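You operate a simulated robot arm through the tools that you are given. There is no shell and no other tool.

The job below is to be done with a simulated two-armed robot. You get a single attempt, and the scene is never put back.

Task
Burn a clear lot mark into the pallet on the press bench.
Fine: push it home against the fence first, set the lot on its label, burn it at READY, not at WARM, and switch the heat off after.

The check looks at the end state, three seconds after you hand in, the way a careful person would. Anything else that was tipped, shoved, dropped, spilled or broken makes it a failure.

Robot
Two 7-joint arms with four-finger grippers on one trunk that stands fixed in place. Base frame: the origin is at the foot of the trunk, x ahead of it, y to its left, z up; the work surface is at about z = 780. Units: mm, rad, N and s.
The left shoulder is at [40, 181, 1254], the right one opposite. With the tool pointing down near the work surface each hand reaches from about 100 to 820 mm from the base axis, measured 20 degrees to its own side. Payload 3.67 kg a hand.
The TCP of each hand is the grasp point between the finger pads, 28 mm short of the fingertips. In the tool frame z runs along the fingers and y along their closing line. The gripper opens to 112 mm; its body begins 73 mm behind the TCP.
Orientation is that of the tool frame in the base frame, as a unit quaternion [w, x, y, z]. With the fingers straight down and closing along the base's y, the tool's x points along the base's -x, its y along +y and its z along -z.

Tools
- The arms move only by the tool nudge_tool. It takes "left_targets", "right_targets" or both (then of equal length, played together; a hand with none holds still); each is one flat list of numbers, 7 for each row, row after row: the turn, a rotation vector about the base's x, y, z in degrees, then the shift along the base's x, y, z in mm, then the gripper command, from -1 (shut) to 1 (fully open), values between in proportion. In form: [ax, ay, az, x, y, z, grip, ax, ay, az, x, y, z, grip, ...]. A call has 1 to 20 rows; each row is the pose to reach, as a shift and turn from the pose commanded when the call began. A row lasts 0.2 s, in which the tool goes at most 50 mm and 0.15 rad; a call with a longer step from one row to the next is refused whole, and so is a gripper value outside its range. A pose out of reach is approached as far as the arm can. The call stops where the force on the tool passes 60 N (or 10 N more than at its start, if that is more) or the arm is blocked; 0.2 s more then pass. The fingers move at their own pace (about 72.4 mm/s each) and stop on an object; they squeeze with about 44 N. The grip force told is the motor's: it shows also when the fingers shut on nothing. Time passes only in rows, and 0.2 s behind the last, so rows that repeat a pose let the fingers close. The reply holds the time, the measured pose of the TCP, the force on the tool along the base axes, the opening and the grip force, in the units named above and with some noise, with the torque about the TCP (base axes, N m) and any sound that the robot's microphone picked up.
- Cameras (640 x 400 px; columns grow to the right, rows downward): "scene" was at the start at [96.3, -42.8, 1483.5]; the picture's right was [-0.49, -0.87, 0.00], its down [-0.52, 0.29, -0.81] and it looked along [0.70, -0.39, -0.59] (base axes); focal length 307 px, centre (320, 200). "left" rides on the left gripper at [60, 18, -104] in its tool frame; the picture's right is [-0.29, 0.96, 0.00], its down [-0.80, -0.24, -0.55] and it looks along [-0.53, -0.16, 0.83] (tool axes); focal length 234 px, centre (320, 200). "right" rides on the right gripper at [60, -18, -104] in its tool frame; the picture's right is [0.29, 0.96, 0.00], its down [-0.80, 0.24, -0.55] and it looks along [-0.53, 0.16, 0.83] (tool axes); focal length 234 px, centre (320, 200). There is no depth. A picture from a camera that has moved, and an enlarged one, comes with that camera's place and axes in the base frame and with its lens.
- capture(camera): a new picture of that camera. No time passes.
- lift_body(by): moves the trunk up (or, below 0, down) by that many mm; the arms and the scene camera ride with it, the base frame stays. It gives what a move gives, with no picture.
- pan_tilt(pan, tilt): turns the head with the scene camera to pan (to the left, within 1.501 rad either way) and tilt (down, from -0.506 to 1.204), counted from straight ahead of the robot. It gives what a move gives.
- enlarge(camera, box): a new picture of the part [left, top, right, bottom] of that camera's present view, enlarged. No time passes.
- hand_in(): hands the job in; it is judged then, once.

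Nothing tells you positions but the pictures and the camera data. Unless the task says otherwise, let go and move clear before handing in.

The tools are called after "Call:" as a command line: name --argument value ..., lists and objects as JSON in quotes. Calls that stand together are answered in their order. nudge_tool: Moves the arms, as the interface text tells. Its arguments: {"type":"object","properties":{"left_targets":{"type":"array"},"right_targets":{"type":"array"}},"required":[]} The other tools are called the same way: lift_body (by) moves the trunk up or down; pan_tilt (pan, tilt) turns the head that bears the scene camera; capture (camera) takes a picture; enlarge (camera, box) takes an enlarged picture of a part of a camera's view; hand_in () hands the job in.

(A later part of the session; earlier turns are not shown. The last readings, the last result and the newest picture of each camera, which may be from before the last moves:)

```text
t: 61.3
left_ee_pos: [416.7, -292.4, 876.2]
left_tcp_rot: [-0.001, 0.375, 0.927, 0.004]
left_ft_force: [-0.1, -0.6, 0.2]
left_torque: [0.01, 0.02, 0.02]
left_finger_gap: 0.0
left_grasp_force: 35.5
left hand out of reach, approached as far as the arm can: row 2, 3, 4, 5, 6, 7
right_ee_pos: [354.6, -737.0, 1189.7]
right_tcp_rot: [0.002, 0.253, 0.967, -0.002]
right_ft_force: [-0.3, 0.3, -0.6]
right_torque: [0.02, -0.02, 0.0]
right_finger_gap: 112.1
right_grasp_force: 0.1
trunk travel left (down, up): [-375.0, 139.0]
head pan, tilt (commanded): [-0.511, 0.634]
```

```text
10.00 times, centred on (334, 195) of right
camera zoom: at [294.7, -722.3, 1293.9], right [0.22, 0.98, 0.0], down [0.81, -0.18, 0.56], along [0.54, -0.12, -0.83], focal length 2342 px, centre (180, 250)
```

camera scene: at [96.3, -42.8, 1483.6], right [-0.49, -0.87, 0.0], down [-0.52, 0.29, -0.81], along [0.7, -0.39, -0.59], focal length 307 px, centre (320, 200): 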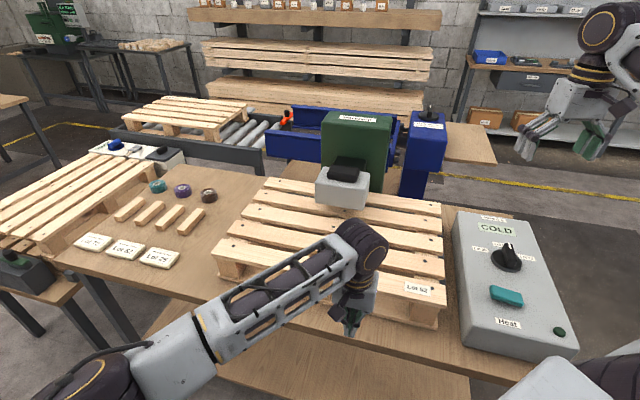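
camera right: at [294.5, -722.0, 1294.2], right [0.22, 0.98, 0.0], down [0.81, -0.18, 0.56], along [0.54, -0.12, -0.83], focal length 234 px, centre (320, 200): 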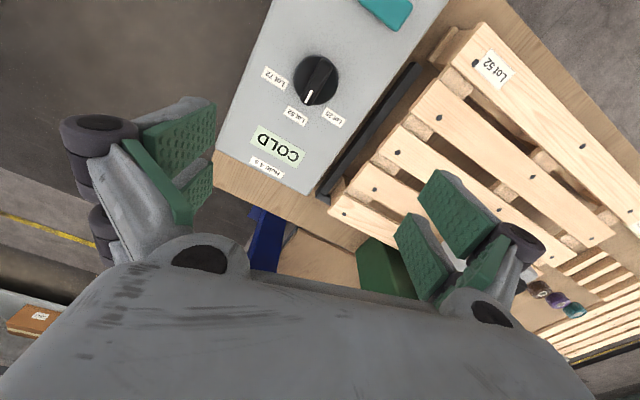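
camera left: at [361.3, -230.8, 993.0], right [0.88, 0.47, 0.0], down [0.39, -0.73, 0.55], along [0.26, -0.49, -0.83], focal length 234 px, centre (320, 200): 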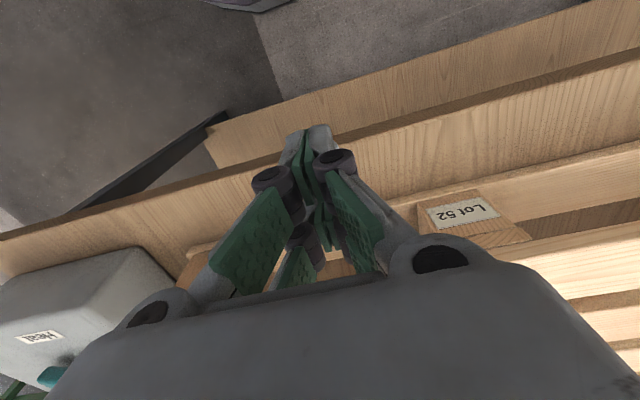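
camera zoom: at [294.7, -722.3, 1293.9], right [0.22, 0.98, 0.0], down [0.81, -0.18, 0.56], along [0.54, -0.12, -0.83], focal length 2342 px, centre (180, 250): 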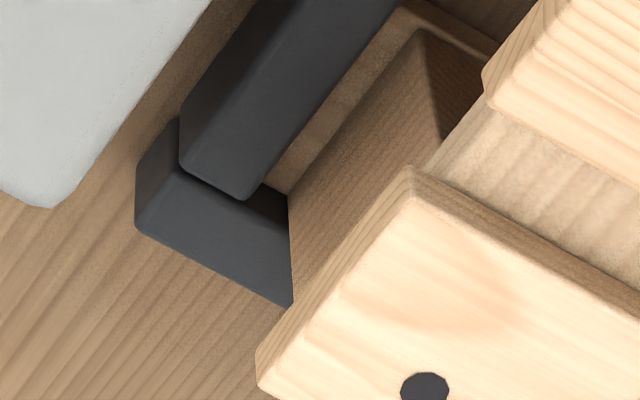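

Call:
enlarge --camera "right" --box '[338, 188, 350, 200]'

Call:
enlarge --camera "right" --box '[330, 165, 380, 205]'

Call:
enlarge --camera "right" --box '[400, 20, 480, 80]'

```text
16.00 times, centred on (344, 194) of right
camera zoom: at [294.7, -722.3, 1293.9], right [0.22, 0.98, 0.0], down [0.81, -0.18, 0.56], along [0.54, -0.12, -0.83], focal length 3747 px, centre (-64, 296)
```

zoom: 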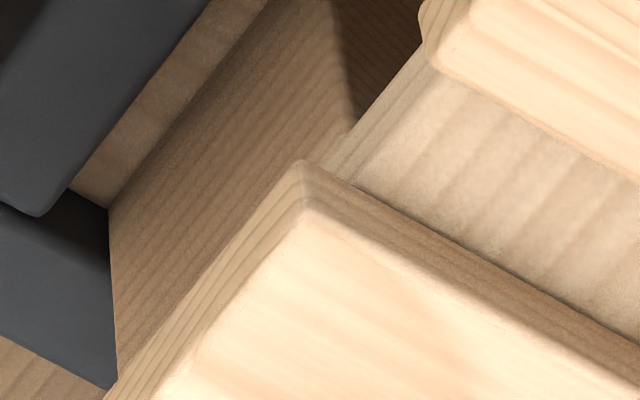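

```text
10.00 times, centred on (355, 185) of right
camera zoom: at [294.7, -722.3, 1293.9], right [0.22, 0.98, 0.0], down [0.81, -0.18, 0.56], along [0.54, -0.12, -0.83], focal length 2342 px, centre (-30, 350)
```

zoom: 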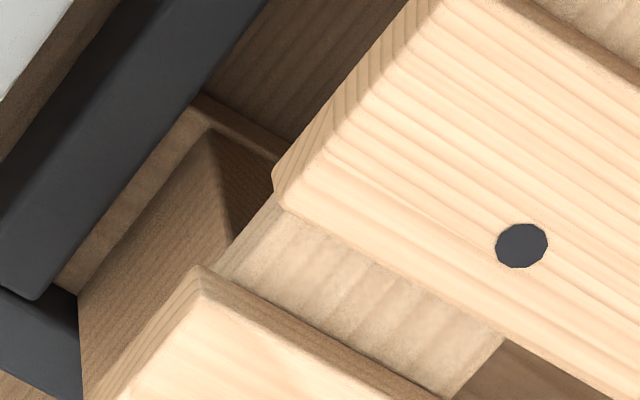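

```text
6.67 times, centred on (440, 50) of right
camera zoom: at [294.7, -722.3, 1293.9], right [0.22, 0.98, 0.0], down [0.81, -0.18, 0.56], along [0.54, -0.12, -0.83], focal length 1561 px, centre (-480, 1200)
```

zoom: 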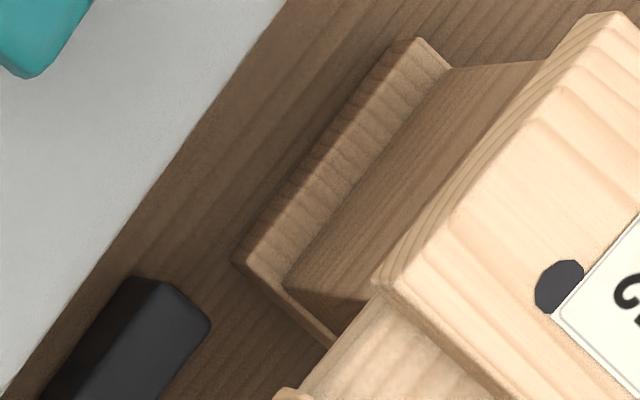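

The near board end lies within 1–2 mm of the fence line and the far board sits tight in the corner, so the pallet is home and square. The left hand can't reach further anyway, so I'll retract it and examine the heat rocker.

Call:
nudge_tool --left_targets '[0, 0, 0, -5, 12, 30, -1, 0, 0, 5, -5, 30, 70, -1, 0, 0, 10, -5, 55, 110, -1, 0, 0, 15, 0, 85, 150, -1, 0, 0, 20, 10, 115, 190, -1, 0, 0, 25, 25, 145, 230, -1, 0, 0, 30, 40, 175, 270, -1, 0, 0, 35, 55, 205, 310, -1, 0, 0, 40, 75, 235, 340, -1, 0, 0, 45, 88, 262, 353, -1]'

Call:
enlarge --camera "scene" --box '[470, 270, 550, 330]'

Call:
enlarge --camera "scene" --box '[290, 100, 410, 220]'

```text
refused: row 4 steps farther than a row can; nothing moved
```

```text
6.67 times, centred on (510, 300) of scene
camera zoom: at [96.3, -43.1, 1483.5], right [-0.49, -0.87, 0.0], down [-0.52, 0.29, -0.81], along [0.7, -0.39, -0.59], focal length 2046 px, centre (-947, -467)
```

zoom: 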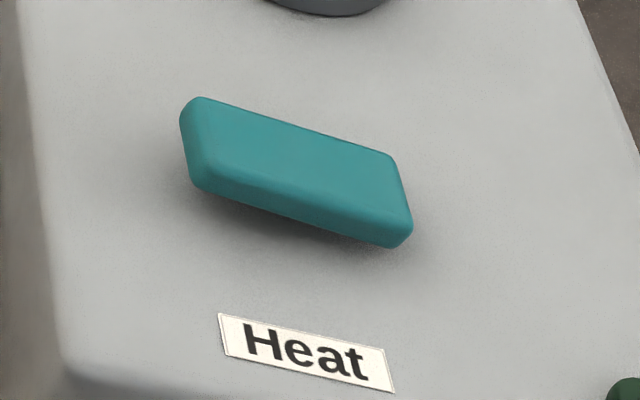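

```text
3.33 times, centred on (350, 160) of scene
camera zoom: at [96.3, -43.1, 1483.5], right [-0.49, -0.87, 0.0], down [-0.52, 0.29, -0.81], along [0.7, -0.39, -0.59], focal length 1023 px, centre (220, 333)
```

zoom: 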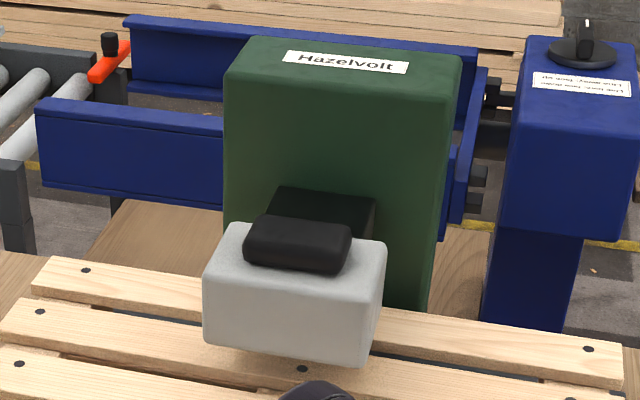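

The rocker's left end (nearest the pallet) is raised, so pressing that end should turn the heat on. First I'll retract the left hand in smaller steps.

Call:
nudge_tool --left_targets '[0, 0, 0, -5, 8, 20, -1, 0, 0, 4, -5, 20, 50, -1, 0, 0, 8, -5, 38, 82, -1, 0, 0, 12, 0, 60, 114, -1, 0, 0, 16, 8, 82, 146, -1, 0, 0, 20, 16, 106, 178, -1, 0, 0, 24, 26, 130, 208, -1, 0, 0, 28, 36, 154, 238, -1, 0, 0, 32, 48, 180, 268, -1, 0, 0, 36, 60, 206, 296, -1, 0, 0, 40, 74, 232, 322, -1, 0, 0, 43, 88, 258, 345, -1, 0, 0, 43, 88, 262, 353, -1]'

Call:
capture --camera "scene"

```text
t: 64.1
left_ee_pos: [495.1, -39.2, 1231.9]
left_tcp_rot: [0.0, 0.018, 1.0, 0.001]
left_ft_force: [0.5, -0.4, -0.2]
left_torque: [0.02, 0.0, -0.03]
left_finger_gap: 0.0
left_grasp_force: 35.6
right_ee_pos: [355.2, -737.5, 1189.2]
right_tcp_rot: [0.001, 0.254, 0.967, -0.001]
right_ft_force: [-0.2, -0.4, 1.0]
right_torque: [0.0, 0.0, -0.01]
right_finger_gap: 112.0
right_grasp_force: 0.0
trunk travel left (down, up): [-375.0, 139.0]
head pan, tilt (commanded): [-0.511, 0.634]
```

```text
taken
camera scene: at [95.9, -43.4, 1483.5], right [-0.49, -0.87, 0.0], down [-0.52, 0.29, -0.81], along [0.7, -0.39, -0.59], focal length 307 px, centre (320, 200)
```

scene: 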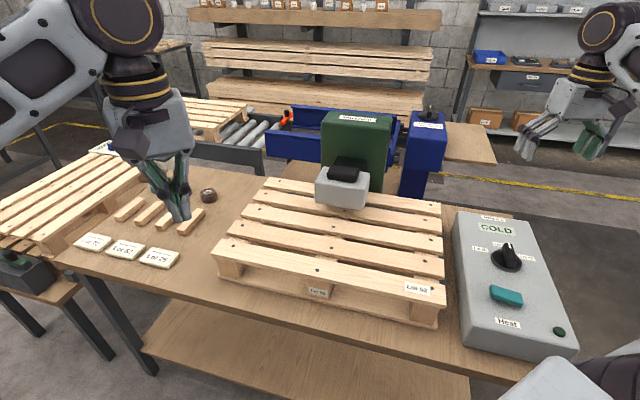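

Before heating, I'll check that the right hand can reach over the press head. I'll move it, fist closed, to hover above the black pad at about (738, -480).

Call:
nudge_tool --right_targets '[0, 0, 0, 25, 17, 0, 0.6, 0, 0, 0, 55, 37, 0, 0.2, 0, 0, -2, 87, 59, 0, -0.2, 0, 0, -4, 119, 81, 0, -0.6, 0, 0, -6, 151, 103, 0, -1, 0, 0, -8, 183, 125, 0, -1, 0, 0, -10, 215, 147, -5, -1, 0, 0, -12, 247, 169, -10, -1, 0, 0, -14, 279, 191, -15, -1, 0, 0, -15.7, 311, 213, -20, -1, 0, 0, -15.7, 340, 233, -25, -1]'

Call:
capture --camera "right"

Call:
capture --camera "scene"

```text
t: 66.5
left_ee_pos: [497.4, -37.8, 1230.6]
left_tcp_rot: [0.0, 0.017, 1.0, -0.001]
left_ft_force: [0.2, -1.4, 0.3]
left_torque: [-0.02, 0.0, 0.01]
left_finger_gap: 0.1
left_grasp_force: 36.1
right_ee_pos: [692.9, -502.3, 1162.9]
right_tcp_rot: [-0.004, 0.384, 0.923, -0.001]
right_ft_force: [0.6, 0.0, 1.0]
right_torque: [-0.02, 0.03, -0.05]
right_finger_gap: 0.1
right_grasp_force: 35.6
trunk travel left (down, up): [-375.0, 139.0]
head pan, tilt (commanded): [-0.511, 0.634]
```

```text
taken
camera right: at [639.8, -471.9, 1267.8], right [0.48, 0.88, 0.0], down [0.74, -0.4, 0.55], along [0.48, -0.26, -0.84], focal length 234 px, centre (320, 200)
```

right: 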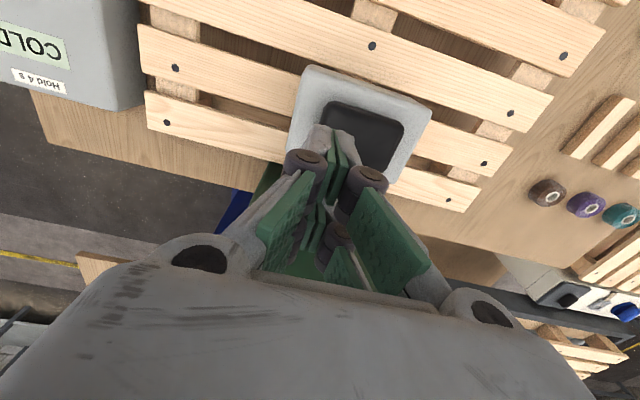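

```text
taken
camera scene: at [97.9, -41.7, 1483.4], right [-0.49, -0.87, 0.0], down [-0.52, 0.29, -0.81], along [0.7, -0.4, -0.59], focal length 307 px, centre (320, 200)
```

scene: 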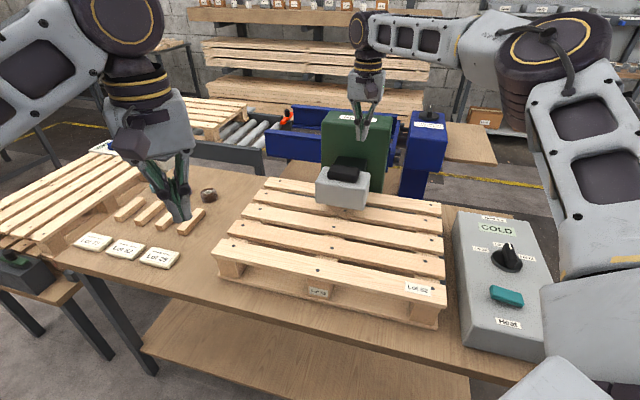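

Call:
enlarge --camera "right" --box '[270, 40, 450, 210]'

Call:
enlarge --camera "scene" --box '[300, 130, 400, 220]'

```text
2.35 times, centred on (360, 125) of right
camera zoom: at [639.8, -471.9, 1267.8], right [0.48, 0.88, 0.0], down [0.74, -0.4, 0.55], along [0.48, -0.26, -0.84], focal length 551 px, centre (226, 376)
```

zoom: 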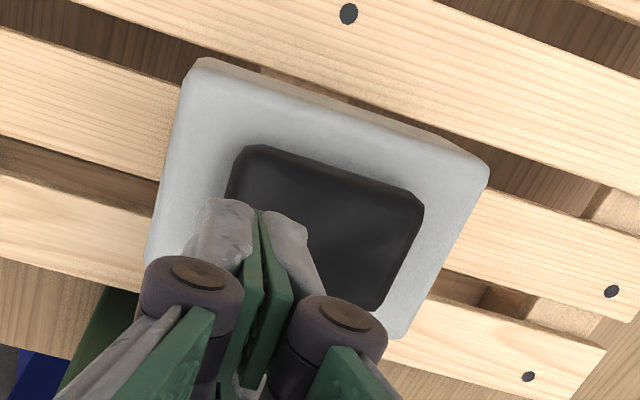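

```text
4.44 times, centred on (350, 175) of scene
camera zoom: at [97.9, -41.7, 1483.4], right [-0.49, -0.87, 0.0], down [-0.52, 0.29, -0.81], along [0.7, -0.4, -0.59], focal length 1364 px, centre (187, 311)
```

zoom: 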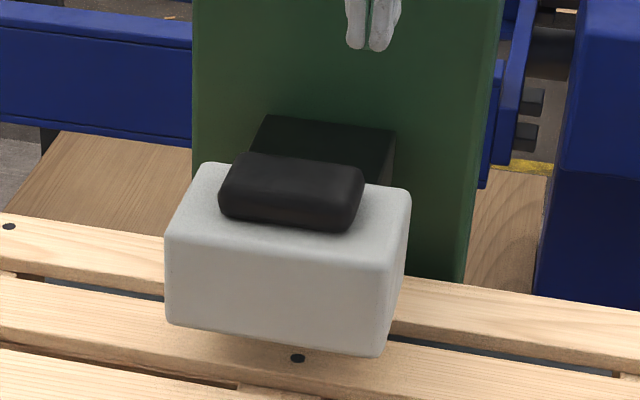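

The press pad's top is at about (726, -474, 1029), the head's underside is about 49 mm above the slat, and it sits centred over slat 4. I'll check reach by hovering 30 mm above the pad.

Call:
nudge_tool --right_targets '[0, 0, 0, 10, 9, -15, -1, 0, 0, 0, 20, 18, -30, -1, 0, 0, 0, 30, 26, -50, -1, 0, 0, 0, 33.6, 28.3, -70, -1, 0, 0, 0, 33.6, 28.3, -70, -1]'

Call:
enlarge --camera "scene" --box '[300, 80, 420, 220]'

Call:
capture --camera "right"

```text
t: 67.7
left_ee_pos: [495.5, -39.0, 1230.9]
left_tcp_rot: [0.001, 0.017, 1.0, -0.001]
left_ft_force: [0.1, 1.0, 0.4]
left_torque: [-0.02, -0.04, 0.04]
left_finger_gap: 0.0
left_grasp_force: 35.6
right_ee_pos: [724.8, -474.7, 1093.1]
right_tcp_rot: [-0.003, 0.384, 0.923, 0.0]
right_ft_force: [-0.8, 0.6, -0.4]
right_torque: [-0.02, -0.01, -0.02]
right_finger_gap: 0.0
right_grasp_force: 35.4
trunk travel left (down, up): [-375.0, 139.0]
head pan, tilt (commanded): [-0.511, 0.634]
```

```text
2.86 times, centred on (360, 150) of scene
camera zoom: at [96.0, -42.9, 1483.6], right [-0.49, -0.87, 0.0], down [-0.52, 0.29, -0.81], along [0.7, -0.39, -0.59], focal length 877 px, centre (206, 343)
```

zoom: 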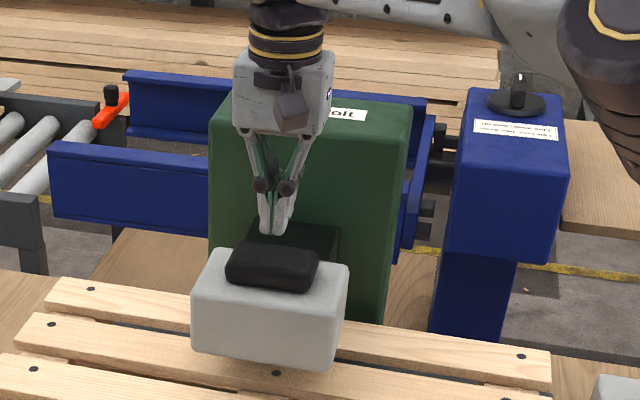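

```text
taken
camera right: at [672.0, -445.3, 1198.3], right [0.48, 0.88, 0.0], down [0.74, -0.4, 0.55], along [0.48, -0.26, -0.84], focal length 234 px, centre (320, 200)
```

right: 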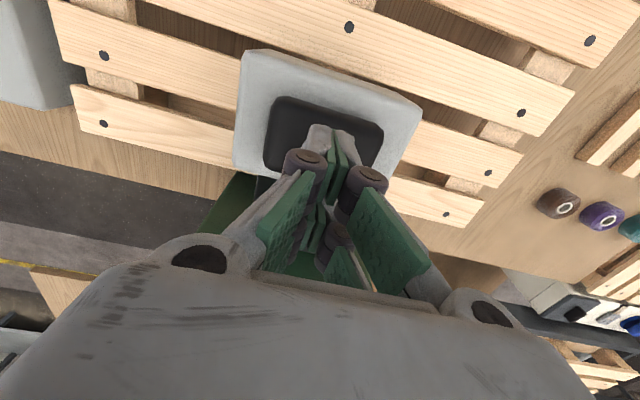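

The reach is fine. Now I'll bring the closed right hand to the heat rocker and look at it closely.

Call:
nudge_tool --right_targets '[0, 0, 0, -20, -5, 30, -1, 0, 0, 0, -55, -15, 45, -1, 0, 0, 0, -92, -27, 50, -1, 0, 0, 0, -130, -39, 50, -1, 0, 0, 0, -168, -51, 50, -1, 0, 0, 0, -206, -63, 40, -1, 0, 0, 0, -244, -75, 30, -1, 0, 0, 0, -282, -87, 15, -1, 0, 0, 0, -320, -99, 0, -1, 0, 0, 0, -358, -111, -15, -1, 0, 0, 0, -396, -123, -35, -1, 0, 0, 0, -432, -133, -55, -1, 0, 0, 0, -436, -134, -75, -1, 0, 0, 0, -436, -134, -75, -1]'

Call:
capture --camera "right"

Call:
enlarge --camera "scene" --box '[440, 200, 600, 350]'

```text
t: 70.7
left_ee_pos: [494.9, -38.7, 1230.7]
left_tcp_rot: [0.0, 0.017, 1.0, -0.001]
left_ft_force: [0.0, -1.2, -0.2]
left_torque: [-0.05, 0.0, 0.0]
left_finger_gap: 0.1
left_grasp_force: 35.2
right_ee_pos: [291.3, -610.3, 1017.8]
right_tcp_rot: [-0.003, 0.384, 0.923, -0.001]
right_ft_force: [0.9, -0.9, -0.2]
right_torque: [-0.02, 0.02, 0.03]
right_finger_gap: 0.0
right_grasp_force: 35.5
trunk travel left (down, up): [-375.0, 139.0]
head pan, tilt (commanded): [-0.511, 0.634]
```

```text
taken
camera right: at [239.5, -579.8, 1122.8], right [0.48, 0.88, 0.0], down [0.74, -0.4, 0.55], along [0.48, -0.26, -0.84], focal length 234 px, centre (320, 200)
```

right: 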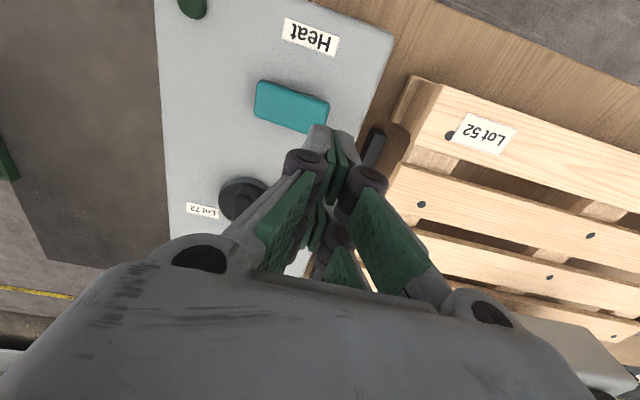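

```text
2.67 times, centred on (520, 275) of scene
camera zoom: at [95.9, -42.6, 1483.6], right [-0.49, -0.87, 0.0], down [-0.52, 0.29, -0.81], along [0.7, -0.4, -0.59], focal length 818 px, centre (-213, 0)
```

zoom: 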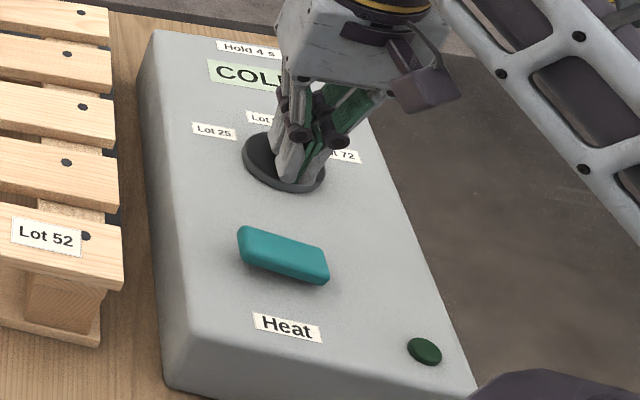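

Call:
enlarge --camera "right" --box '[240, 60, 350, 150]'

Call:
enlarge --camera "scene" --box '[480, 270, 540, 320]'

```text
4.44 times, centred on (295, 105) of right
camera zoom: at [239.5, -579.8, 1122.8], right [0.48, 0.88, 0.0], down [0.74, -0.4, 0.55], along [0.48, -0.26, -0.84], focal length 1041 px, centre (431, 622)
```

zoom: 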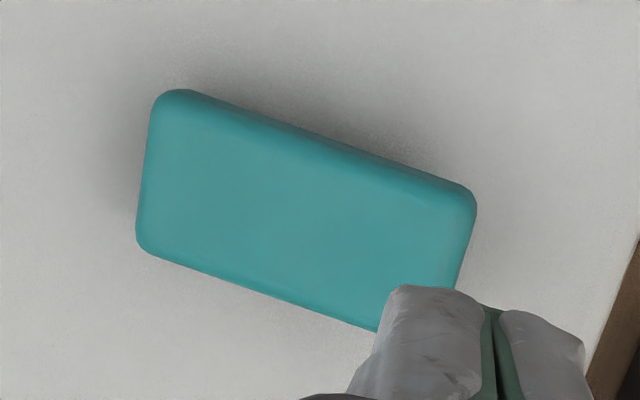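

```text
8.00 times, centred on (510, 295) of scene
camera zoom: at [95.9, -42.6, 1483.6], right [-0.49, -0.87, 0.0], down [-0.52, 0.29, -0.81], along [0.7, -0.4, -0.59], focal length 2456 px, centre (-1200, -560)
```

zoom: 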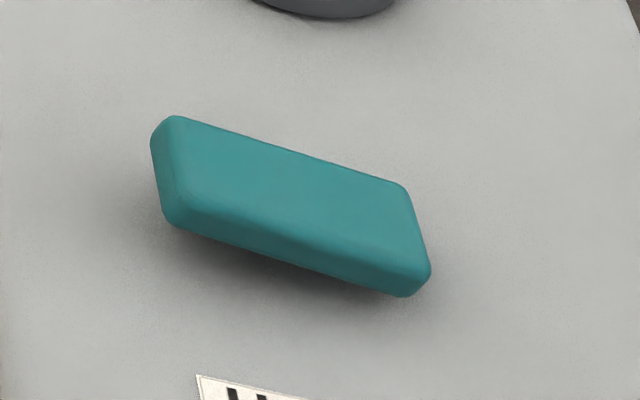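

The rocker's left end is raised (about z 904 compared with 893 at the right). I'll press the left end down with the closed fingertips in small steps.

Call:
nudge_tool --right_targets '[0, 0, 0, -4, 2, -35, -1, 0, 0, 0, -4, 2, -65, -1, 0, 0, 0, -4, 2, -80, -1, 0, 0, 0, -4, 2, -86, -1, 0, 0, 0, -4, 2, -91, -1, 0, 0, 0, -4, 2, -95, -1]'

Call:
enlarge --camera "scene" --box '[440, 200, 600, 350]'

```text
t: 72.1
left_ee_pos: [495.0, -36.8, 1230.5]
left_tcp_rot: [0.0, 0.017, 1.0, 0.0]
left_ft_force: [0.1, -0.6, 0.1]
left_torque: [-0.02, 0.02, 0.01]
left_finger_gap: 0.0
left_grasp_force: 35.4
right_ee_pos: [288.2, -606.7, 925.5]
right_tcp_rot: [-0.003, 0.383, 0.924, -0.001]
right_ft_force: [2.5, 2.0, 3.1]
right_torque: [0.01, -0.08, 0.02]
right_finger_gap: 0.0
right_grasp_force: 35.9
trunk travel left (down, up): [-375.0, 139.0]
head pan, tilt (commanded): [-0.511, 0.634]
```

```text
2.67 times, centred on (520, 275) of scene
camera zoom: at [96.4, -41.9, 1483.6], right [-0.49, -0.87, 0.0], down [-0.52, 0.29, -0.81], along [0.7, -0.39, -0.59], focal length 818 px, centre (-213, 0)
```

zoom: 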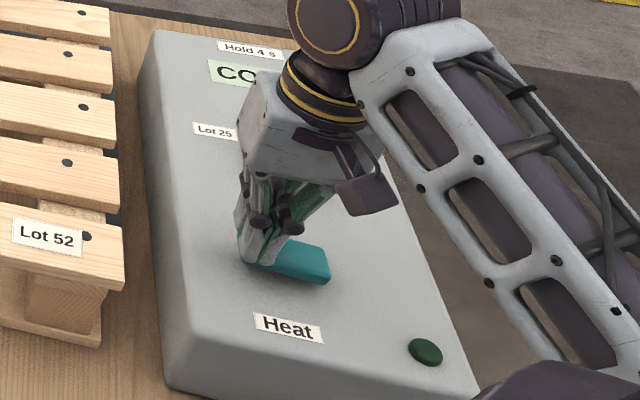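

Call:
nudge_tool --right_targets '[0, 0, 0, 0, 0, -3, -1, 0, 0, 0, 0, 0, -6, -1, 0, 0, 0, 0, 0, -9, -1, 0, 0, 0, 0, 0, -12, -1]'

Call:
enlarge --camera "scene" --box '[440, 200, 600, 350]'

```text
t: 73.1
left_ee_pos: [492.1, -36.3, 1231.0]
left_tcp_rot: [0.002, 0.018, 1.0, -0.002]
left_ft_force: [-0.9, -0.2, -0.7]
left_torque: [-0.03, -0.01, 0.02]
left_finger_gap: 0.0
left_grasp_force: 35.8
right_ee_pos: [287.2, -606.7, 917.9]
right_tcp_rot: [0.001, 0.383, 0.924, -0.004]
right_ft_force: [-3.5, -12.5, 50.0]
right_torque: [-0.52, 0.46, 0.02]
right_finger_gap: 0.0
right_grasp_force: 35.6
trunk travel left (down, up): [-375.0, 139.0]
head pan, tilt (commanded): [-0.511, 0.634]
```

```text
2.67 times, centred on (520, 275) of scene
camera zoom: at [93.1, -39.4, 1484.3], right [-0.49, -0.87, 0.0], down [-0.51, 0.29, -0.81], along [0.7, -0.4, -0.59], focal length 818 px, centre (-213, 0)
```

zoom: 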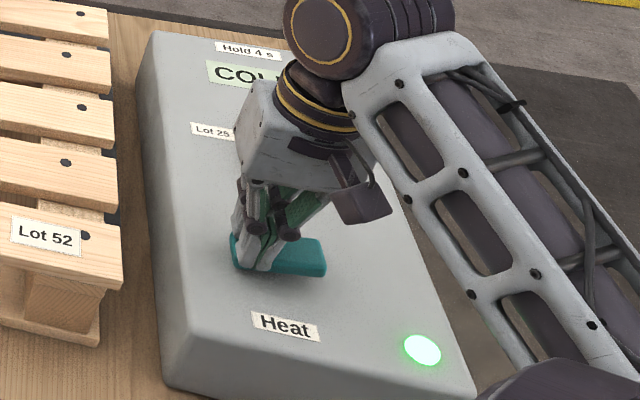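

The green lamp is lit, so the heat is on. I'll lift off and move back to hover above the press pad while it warms up.

Call:
nudge_tool --right_targets '[0, 0, 0, 0, 0, 15, -1, 0, 0, 0, 0, 0, 45, -1, 0, 0, 0, 0, 0, 90, -1, 0, 0, 0, 10, 3, 130, -1, 0, 0, 0, 40, 12, 160, -1, 0, 0, 0, 78, 24, 185, -1, 0, 0, 0, 116, 36, 205, -1, 0, 0, 0, 154, 48, 215, -1, 0, 0, 0, 192, 60, 220, -1, 0, 0, 0, 230, 72, 220, -1, 0, 0, 0, 268, 84, 220, -1, 0, 0, 0, 306, 96, 220, -1, 0, 0, 0, 344, 106, 215, -1, 0, 0, 0, 382, 116, 210, -1, 0, 0, 0, 410, 126, 195, -1, 0, 0, 0, 438, 132.5, 175, -1]'

Call:
capture --camera "scene"

Call:
enlarge --camera "scene" --box '[440, 200, 600, 350]'

```text
t: 76.5
left_ee_pos: [497.5, -38.9, 1230.4]
left_tcp_rot: [-0.002, 0.017, 1.0, 0.0]
left_ft_force: [0.0, 0.2, -0.5]
left_torque: [0.02, 0.04, 0.01]
left_finger_gap: 0.1
left_grasp_force: 35.8
right_ee_pos: [726.3, -475.1, 1085.9]
right_tcp_rot: [-0.004, 0.384, 0.923, -0.001]
right_ft_force: [1.1, 0.2, -0.8]
right_torque: [-0.02, 0.0, 0.02]
right_finger_gap: 0.0
right_grasp_force: 35.9
right hand out of reach, approached as far as the arm can: row 16
trunk travel left (down, up): [-375.0, 139.0]
head pan, tilt (commanded): [-0.511, 0.634]
```

```text
taken
camera scene: at [98.3, -42.3, 1483.4], right [-0.49, -0.87, 0.0], down [-0.52, 0.29, -0.81], along [0.7, -0.4, -0.59], focal length 307 px, centre (320, 200)
```

scene: 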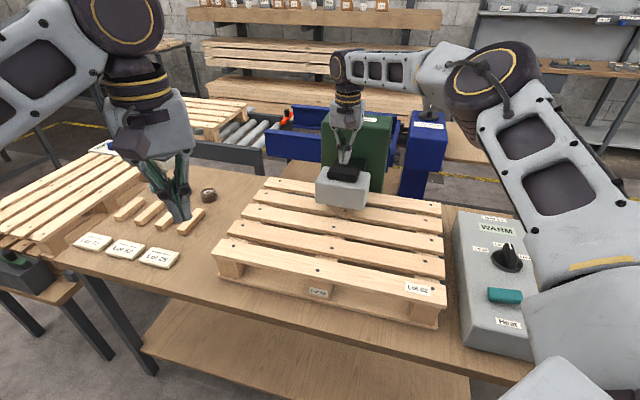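

```text
2.67 times, centred on (520, 275) of scene
camera zoom: at [98.3, -42.3, 1483.4], right [-0.49, -0.87, 0.0], down [-0.52, 0.29, -0.81], along [0.7, -0.4, -0.59], focal length 818 px, centre (-213, 0)
```

zoom: 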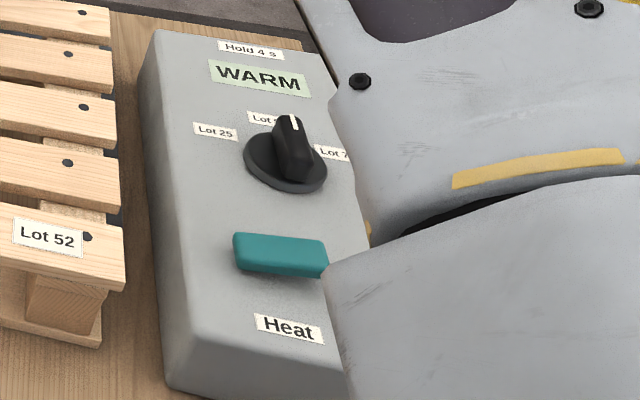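

The display already reads WARM. I'll hold still and wait for READY.

Call:
nudge_tool --right_targets '[0, 0, 0, 0, 0, -6, -1, 0, 0, 0, 0, 0, -10, -1, 0, 0, 0, 0, 0, -10, -1, 0, 0, 0, 0, 0, -10, -1, 0, 0, 0, 0, 0, -10, -1]'

Call:
enlarge --camera "scene" --box '[460, 200, 540, 260]'

Call:
enlarge --camera "scene" --box '[300, 80, 420, 220]'

Call:
capture --camera "right"

```text
t: 77.7
left_ee_pos: [494.3, -38.6, 1231.6]
left_tcp_rot: [0.0, 0.017, 1.0, 0.0]
left_ft_force: [0.2, -0.4, -0.5]
left_torque: [0.01, 0.0, 0.01]
left_finger_gap: 0.0
left_grasp_force: 35.6
right_ee_pos: [722.8, -473.7, 1076.9]
right_tcp_rot: [-0.004, 0.383, 0.924, -0.001]
right_ft_force: [0.7, -1.1, 0.2]
right_torque: [0.01, -0.02, 0.0]
right_finger_gap: 0.0
right_grasp_force: 35.7
trunk travel left (down, up): [-375.0, 139.0]
head pan, tilt (commanded): [-0.511, 0.634]
```

```text
6.67 times, centred on (500, 230) of scene
camera zoom: at [96.5, -42.8, 1483.5], right [-0.49, -0.87, 0.0], down [-0.52, 0.29, -0.81], along [0.7, -0.39, -0.59], focal length 2046 px, centre (-880, 0)
```

zoom: 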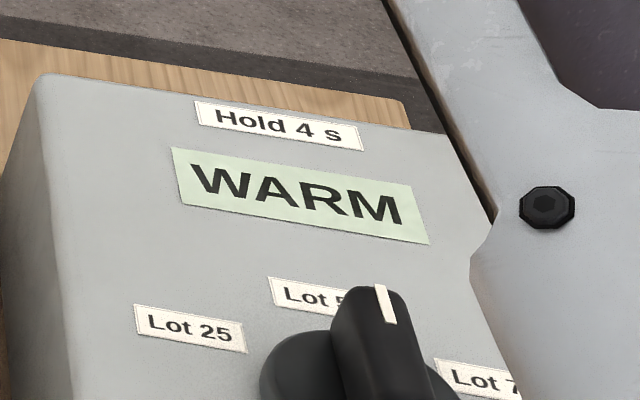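

```text
2.86 times, centred on (360, 150) of scene
camera zoom: at [96.5, -42.8, 1483.5], right [-0.49, -0.87, 0.0], down [-0.52, 0.29, -0.81], along [0.7, -0.39, -0.59], focal length 877 px, centre (206, 343)
```

zoom: 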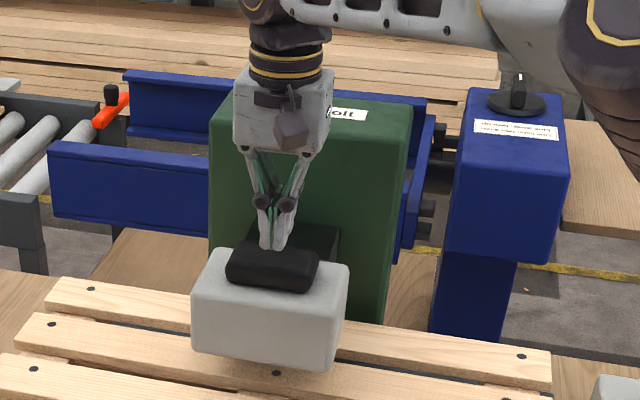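

```text
taken
camera right: at [670.5, -444.9, 1182.4], right [0.48, 0.88, 0.0], down [0.74, -0.4, 0.55], along [0.48, -0.26, -0.84], focal length 234 px, centre (320, 200)
```

right: 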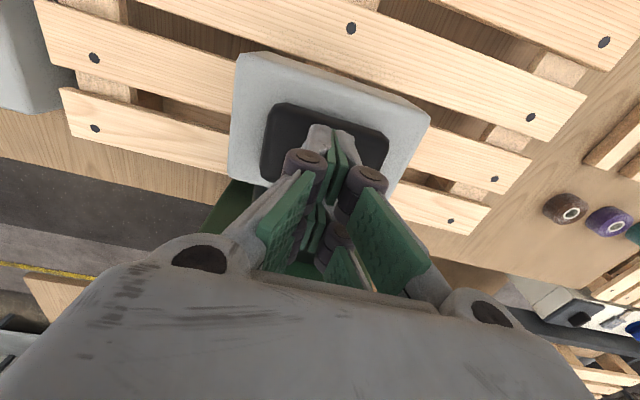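

Call:
nudge_tool --right_targets '[0, 0, 0, 0, 0, 0, -1, 0, 0, 0, 0, 0, 0, -1, 0, 0, 0, 0, 0, 0, -1, 0, 0, 0, 0, 0, 0, -1, 0, 0, 0, 0, 0, 0, -1, 0, 0, 0, 0, 0, 0, -1, 0, 0, 0, 0, 0, 0, -1, 0, 0, 0, 0, 0, 0, -1, 0, 0, 0, 0, 0, 0, -1, 0, 0, 0, 0, 0, 0, -1]'

Call:
enlarge --camera "scene" --box '[460, 200, 540, 260]'

```text
t: 79.9
left_ee_pos: [495.3, -40.1, 1230.4]
left_tcp_rot: [0.0, 0.018, 1.0, 0.0]
left_ft_force: [0.3, -0.1, 0.3]
left_torque: [0.02, 0.01, -0.01]
left_finger_gap: 0.1
left_grasp_force: 35.5
right_ee_pos: [722.5, -473.9, 1077.4]
right_tcp_rot: [-0.004, 0.383, 0.924, -0.001]
right_ft_force: [0.0, -1.0, -0.6]
right_torque: [-0.02, 0.0, -0.03]
right_finger_gap: 0.1
right_grasp_force: 35.2
trunk travel left (down, up): [-375.0, 139.0]
head pan, tilt (commanded): [-0.511, 0.634]
```

```text
6.67 times, centred on (500, 230) of scene
camera zoom: at [96.4, -42.8, 1483.5], right [-0.49, -0.87, 0.0], down [-0.52, 0.29, -0.81], along [0.7, -0.39, -0.59], focal length 2046 px, centre (-880, 0)
```

zoom: 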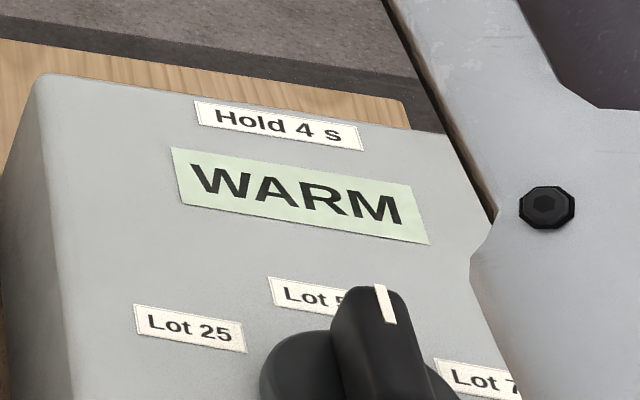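

Call:
nudge_tool --right_targets '[0, 0, 0, 0, 0, 0, -1, 0, 0, 0, 0, 0, 0, -1, 0, 0, 0, 0, 0, 0, -1, 0, 0, 0, 0, 0, 0, -1, 0, 0, 0, 0, 0, 0, -1, 0, 0, 0, 0, 0, 0, -1, 0, 0, 0, 0, 0, 0, -1, 0, 0, 0, 0, 0, 0, -1, 0, 0, 0, 0, 0, 0, -1, 0, 0, 0, 0, 0, 0, -1]'

Call:
enlarge --camera "scene" --box '[460, 200, 540, 260]'

```text
t: 82.1
left_ee_pos: [494.9, -38.1, 1231.1]
left_tcp_rot: [0.0, 0.018, 1.0, -0.001]
left_ft_force: [0.2, -0.2, -0.3]
left_torque: [-0.03, -0.02, 0.01]
left_finger_gap: 0.0
left_grasp_force: 36.2
right_ee_pos: [724.0, -475.0, 1077.2]
right_tcp_rot: [-0.004, 0.384, 0.923, -0.002]
right_ft_force: [0.0, 0.7, 0.2]
right_torque: [0.04, -0.03, 0.03]
right_finger_gap: 0.0
right_grasp_force: 36.0
trunk travel left (down, up): [-375.0, 139.0]
head pan, tilt (commanded): [-0.511, 0.634]
```

```text
6.67 times, centred on (500, 230) of scene
camera zoom: at [96.4, -42.8, 1483.5], right [-0.49, -0.87, 0.0], down [-0.52, 0.29, -0.81], along [0.7, -0.39, -0.59], focal length 2046 px, centre (-880, 0)
```

zoom: 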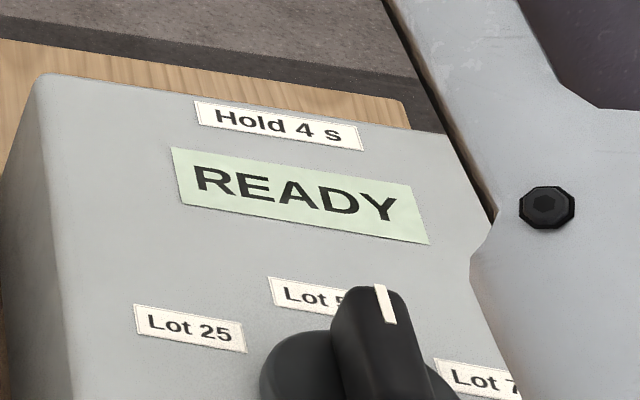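

READY is showing. I'll press down in stages, first lowering to just above the slat to learn the spring force.

Call:
nudge_tool --right_targets '[0, 0, 0, 1, 0, -10, -1, 0, 0, 0, 1, 0, -20, -1, 0, 0, 0, 1, 0, -28, -1, 0, 0, 0, 1, 0, -36, -1, 0, 0, 0, 1, 0, -44, -1]'

Call:
enlarge --camera "scene" --box '[300, 100, 420, 220]'

```text
t: 83.3
left_ee_pos: [494.6, -38.3, 1231.1]
left_tcp_rot: [0.001, 0.017, 1.0, 0.0]
left_ft_force: [-0.1, 0.2, 0.1]
left_torque: [0.01, -0.02, 0.0]
left_finger_gap: 0.0
left_grasp_force: 35.7
right_ee_pos: [716.2, -474.0, 1036.7]
right_tcp_rot: [-0.003, 0.383, 0.924, -0.001]
right_ft_force: [3.2, -1.1, 5.7]
right_torque: [-0.11, -0.21, 0.03]
right_finger_gap: 6.1
right_grasp_force: 35.7
right hand out of reach, approached as far as the arm can: row 2, 3, 4, 5
trunk travel left (down, up): [-375.0, 139.0]
head pan, tilt (commanded): [-0.511, 0.634]
```

```text
3.33 times, centred on (360, 160) of scene
camera zoom: at [96.0, -42.5, 1483.6], right [-0.49, -0.87, 0.0], down [-0.52, 0.29, -0.81], along [0.7, -0.39, -0.59], focal length 1023 px, centre (187, 333)
```

zoom: 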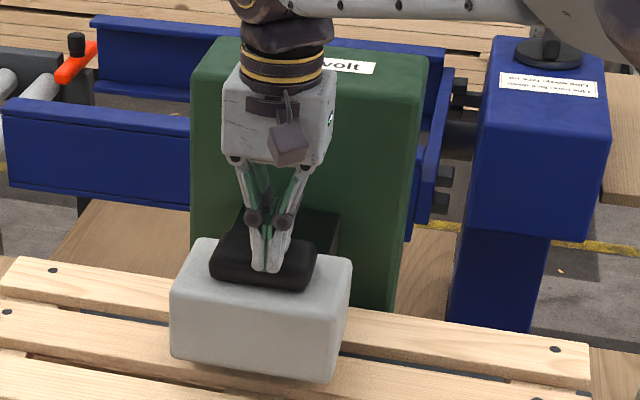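

The arm is at its reach limit as it goes down, since the head sinks with only about 6 N. I'll lift clear, lower the trunk to get the shoulder level with the press, and come back.

Call:
nudge_tool --right_targets '[0, 0, 0, 0, 0, 20, -1, 0, 0, 0, 0, 0, 60, -1, 0, 0, 0, 0, 0, 105, -1, 0, 0, 0, 0, 0, 150, -1, 0, 0, 0, 0, 0, 190, -1, 0, 0, 0, 0, 0, 215, -1]'

Call:
capture --camera "scene"

```text
t: 84.7
left_ee_pos: [495.5, -38.3, 1231.2]
left_tcp_rot: [0.0, 0.018, 1.0, -0.001]
left_ft_force: [-0.1, 0.4, 0.1]
left_torque: [0.02, -0.01, -0.06]
left_finger_gap: 0.0
left_grasp_force: 35.9
right_ee_pos: [711.5, -473.5, 1249.1]
right_tcp_rot: [-0.003, 0.385, 0.923, -0.002]
right_ft_force: [-0.6, 0.4, 0.3]
right_torque: [-0.01, -0.01, -0.01]
right_finger_gap: 0.0
right_grasp_force: 35.8
right hand out of reach, approached as far as the arm can: row 6
trunk travel left (down, up): [-375.0, 139.0]
head pan, tilt (commanded): [-0.511, 0.634]
```

```text
taken
camera scene: at [96.1, -42.7, 1483.6], right [-0.49, -0.87, 0.0], down [-0.52, 0.29, -0.81], along [0.7, -0.39, -0.59], focal length 307 px, centre (320, 200)
```

scene: 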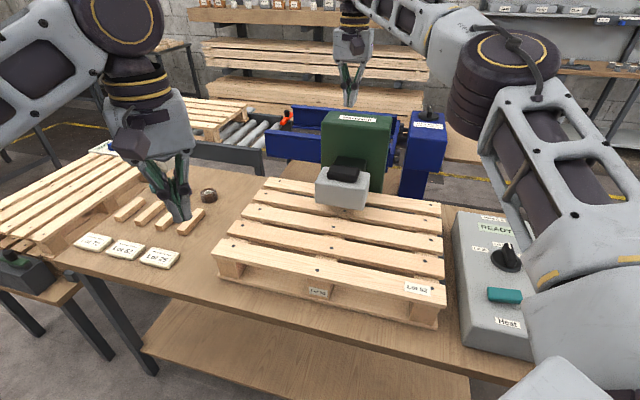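

Call:
lift_body --by -100

Call:
capture --camera "scene"

Call:
capture --camera "right"

```text
t: 86.0
left_ee_pos: [494.3, -38.8, 1131.6]
left_tcp_rot: [0.0, 0.017, 1.0, 0.0]
left_ft_force: [-0.1, 0.4, -0.3]
left_torque: [0.01, 0.01, 0.03]
left_finger_gap: 0.0
left_grasp_force: 35.6
right_ee_pos: [711.7, -471.9, 1150.1]
right_tcp_rot: [-0.004, 0.384, 0.923, 0.0]
right_ft_force: [0.0, 0.4, 0.0]
right_torque: [-0.01, -0.03, 0.01]
right_finger_gap: 0.0
right_grasp_force: 35.7
trunk travel left (down, up): [-275.0, 239.0]
head pan, tilt (commanded): [-0.511, 0.634]
```

```text
taken
camera scene: at [96.1, -42.7, 1384.3], right [-0.49, -0.87, 0.0], down [-0.52, 0.29, -0.81], along [0.7, -0.39, -0.59], focal length 307 px, centre (320, 200)
```

scene: 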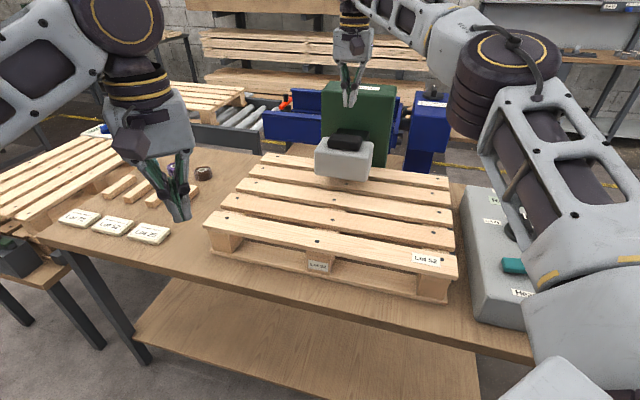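

```text
taken
camera right: at [658.8, -442.8, 1255.1], right [0.48, 0.88, 0.0], down [0.74, -0.4, 0.55], along [0.48, -0.26, -0.84], focal length 234 px, centre (320, 200)
```

right: 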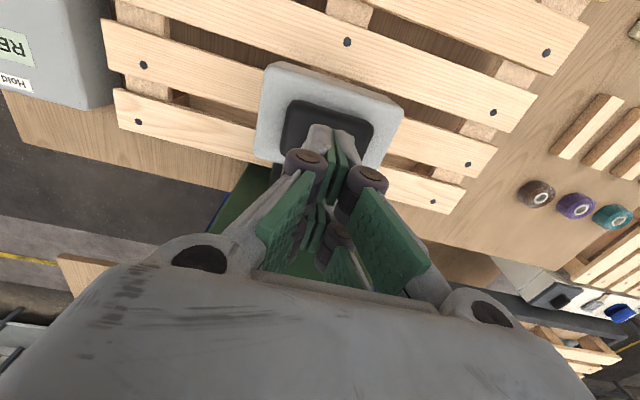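

Call:
nudge_tool --right_targets '[0, 0, 0, 3, 0.5, -30, -1, 0, 0, 0, 7, 1, -60, -1, 0, 0, 0, 10, 2, -82, -1, 0, 0, 0, 10, 2, -82, -1]'

Call:
enlarge --camera "scene" --box '[300, 70, 420, 200]'

Call:
enlarge --camera "right" --box '[0, 0, 120, 120]'

Call:
capture --camera "right"

```text
t: 87.0
left_ee_pos: [495.3, -38.8, 1131.1]
left_tcp_rot: [0.0, 0.017, 1.0, 0.0]
left_ft_force: [-0.1, 0.4, 0.2]
left_torque: [-0.03, 0.02, -0.02]
left_finger_gap: 0.0
left_grasp_force: 35.8
right_ee_pos: [720.7, -470.6, 1068.2]
right_tcp_rot: [-0.003, 0.383, 0.924, 0.0]
right_ft_force: [-1.2, -0.8, -0.3]
right_torque: [0.02, 0.04, 0.0]
right_finger_gap: 0.1
right_grasp_force: 35.9
trunk travel left (down, up): [-275.0, 239.0]
head pan, tilt (commanded): [-0.511, 0.634]
```

```text
3.08 times, centred on (360, 135) of scene
camera zoom: at [96.2, -42.8, 1384.3], right [-0.49, -0.87, 0.0], down [-0.52, 0.29, -0.81], along [0.7, -0.39, -0.59], focal length 944 px, centre (197, 400)
```

zoom: 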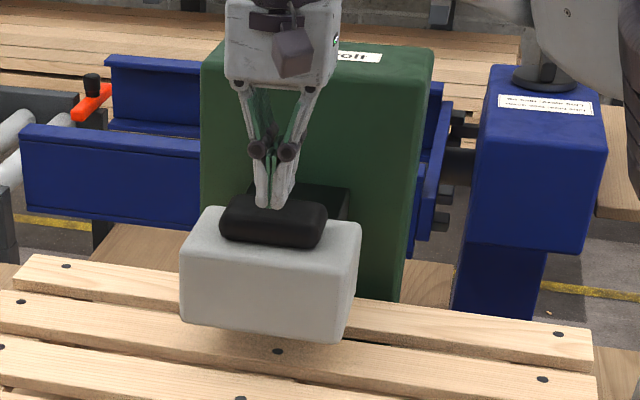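

```text
3.33 times, centred on (60, 60) of right
camera zoom: at [668.7, -440.8, 1173.1], right [0.48, 0.88, 0.0], down [0.74, -0.4, 0.55], along [0.48, -0.26, -0.84], focal length 781 px, centre (1187, 667)
```

zoom: 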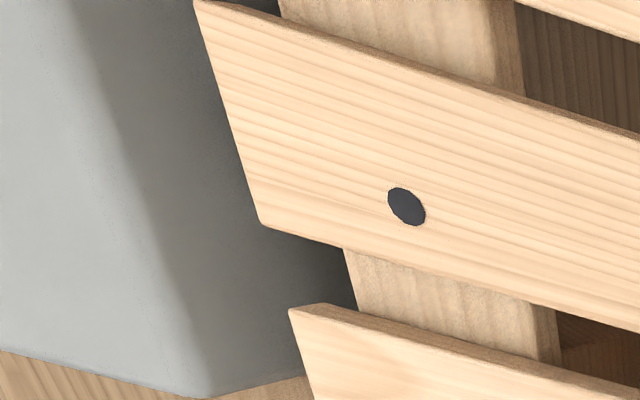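

```text
taken
camera right: at [668.7, -440.8, 1173.1], right [0.48, 0.88, 0.0], down [0.74, -0.4, 0.55], along [0.48, -0.26, -0.84], focal length 234 px, centre (320, 200)
```

right: 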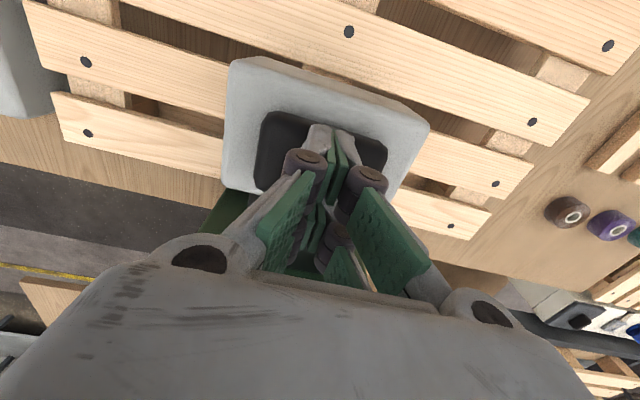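

Call:
nudge_tool --right_targets '[0, 0, 0, 0, 0, -12, -1, 0, 0, 0, 0, 0, -24, -1, 0, 0, 0, 0, 0, -34, -1, 0, 0, 0, 0, 0, -42, -1]'

Call:
enlarge --camera "scene" --box '[300, 90, 420, 200]'

```text
t: 88.0
left_ee_pos: [494.9, -37.9, 1130.9]
left_tcp_rot: [0.0, 0.017, 1.0, -0.001]
left_ft_force: [0.1, 0.3, 0.4]
left_torque: [-0.01, 0.02, 0.0]
left_finger_gap: 0.0
left_grasp_force: 35.6
right_ee_pos: [722.7, -469.8, 1028.1]
right_tcp_rot: [-0.004, 0.383, 0.924, 0.0]
right_ft_force: [0.2, -1.5, 8.5]
right_torque: [-0.12, -0.13, -0.05]
right_finger_gap: 6.1
right_grasp_force: 36.0
trunk travel left (down, up): [-275.0, 239.0]
head pan, tilt (commanded): [-0.511, 0.634]
```

```text
3.64 times, centred on (360, 145) of scene
camera zoom: at [95.6, -42.5, 1384.3], right [-0.49, -0.87, 0.0], down [-0.52, 0.29, -0.81], along [0.7, -0.39, -0.59], focal length 1116 px, centre (174, 400)
```

zoom: 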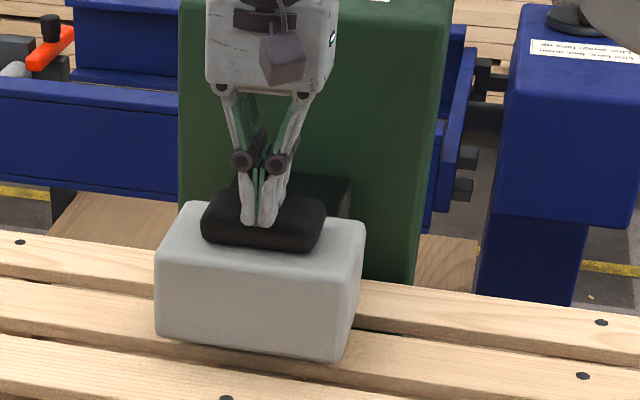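

The arm follows well now, and the spring needs only about 9 N here. I'll go down the remaining 20 mm or so until it just meets the slat.

Call:
nudge_tool --right_targets '[0, 0, 0, 0, 0, -7, -1, 0, 0, 0, 0, 0, -13, -1, 0, 0, 0, 0, 0, -17, -1]'

Call:
enlarge --camera "scene" --box '[300, 90, 420, 200]'

```text
t: 88.8
left_ee_pos: [491.8, -37.0, 1134.8]
left_tcp_rot: [0.002, 0.017, 1.0, -0.001]
left_ft_force: [0.0, -0.4, -0.4]
left_torque: [0.03, 0.01, 0.0]
left_finger_gap: 0.0
left_grasp_force: 35.5
right_ee_pos: [721.7, -470.2, 1018.0]
right_tcp_rot: [0.004, 0.385, 0.923, 0.002]
right_ft_force: [9.3, -9.3, 46.6]
right_torque: [0.15, 0.25, 0.08]
right_finger_gap: 5.9
right_grasp_force: 35.9
trunk travel left (down, up): [-275.0, 239.0]
head pan, tilt (commanded): [-0.511, 0.634]
```

```text
3.64 times, centred on (360, 145) of scene
camera zoom: at [92.3, -40.8, 1385.0], right [-0.49, -0.87, 0.0], down [-0.51, 0.29, -0.81], along [0.7, -0.4, -0.59], focal length 1116 px, centre (174, 400)
```

zoom: 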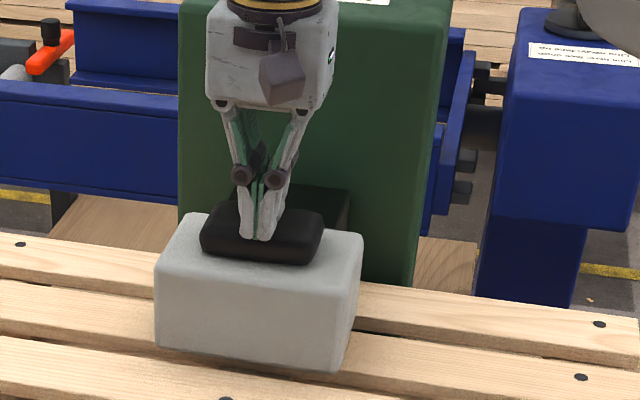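

The head met the slat at about 47 N. I'll hold it there for the marked 4 seconds.

Call:
nudge_tool --right_targets '[0, 0, 0, 0, 0, 0, -1, 0, 0, 0, 0, 0, 0, -1, 0, 0, 0, 0, 0, 0, -1, 0, 0, 0, 0, 0, 0, -1, 0, 0, 0, 0, 0, 0, -1, 0, 0, 0, 0, 0, 0, -1, 0, 0, 0, 0, 0, 0, -1, 0, 0, 0, 0, 0, 0, -1, 0, 0, 0, 0, 0, 0, -1, 0, 0, 0, 0, 0, 0, -1, 0, 0, 0, 0, 0, 0, -1, 0, 0, 0, 0, 0, 0, -1, 0, 0, 0, 0, 0, 0, -1, 0, 0, 0, 0, 0, 0, -1, 0, 0, 0, 0, 0, 0, -1, 0, 0, 0, 0, 0, 0, -1, 0, 0, 0, 0, 0, 0, -1, 0, 0, 0, 0, 0, 0, -1, 0, 0, 0, 0, 0, 0, -1]'

```text
t: 92.8
left_ee_pos: [491.7, -37.4, 1133.7]
left_tcp_rot: [0.001, 0.018, 1.0, -0.001]
left_ft_force: [-0.4, 0.3, 0.0]
left_torque: [-0.02, -0.01, -0.01]
left_finger_gap: 0.0
left_grasp_force: 35.7
right_ee_pos: [721.7, -469.3, 1017.3]
right_tcp_rot: [0.003, 0.385, 0.923, 0.001]
right_ft_force: [12.2, -9.1, 48.6]
right_torque: [0.1, 0.03, -0.02]
right_finger_gap: 6.3
right_grasp_force: 35.7
trunk travel left (down, up): [-275.0, 239.0]
head pan, tilt (commanded): [-0.511, 0.634]
```

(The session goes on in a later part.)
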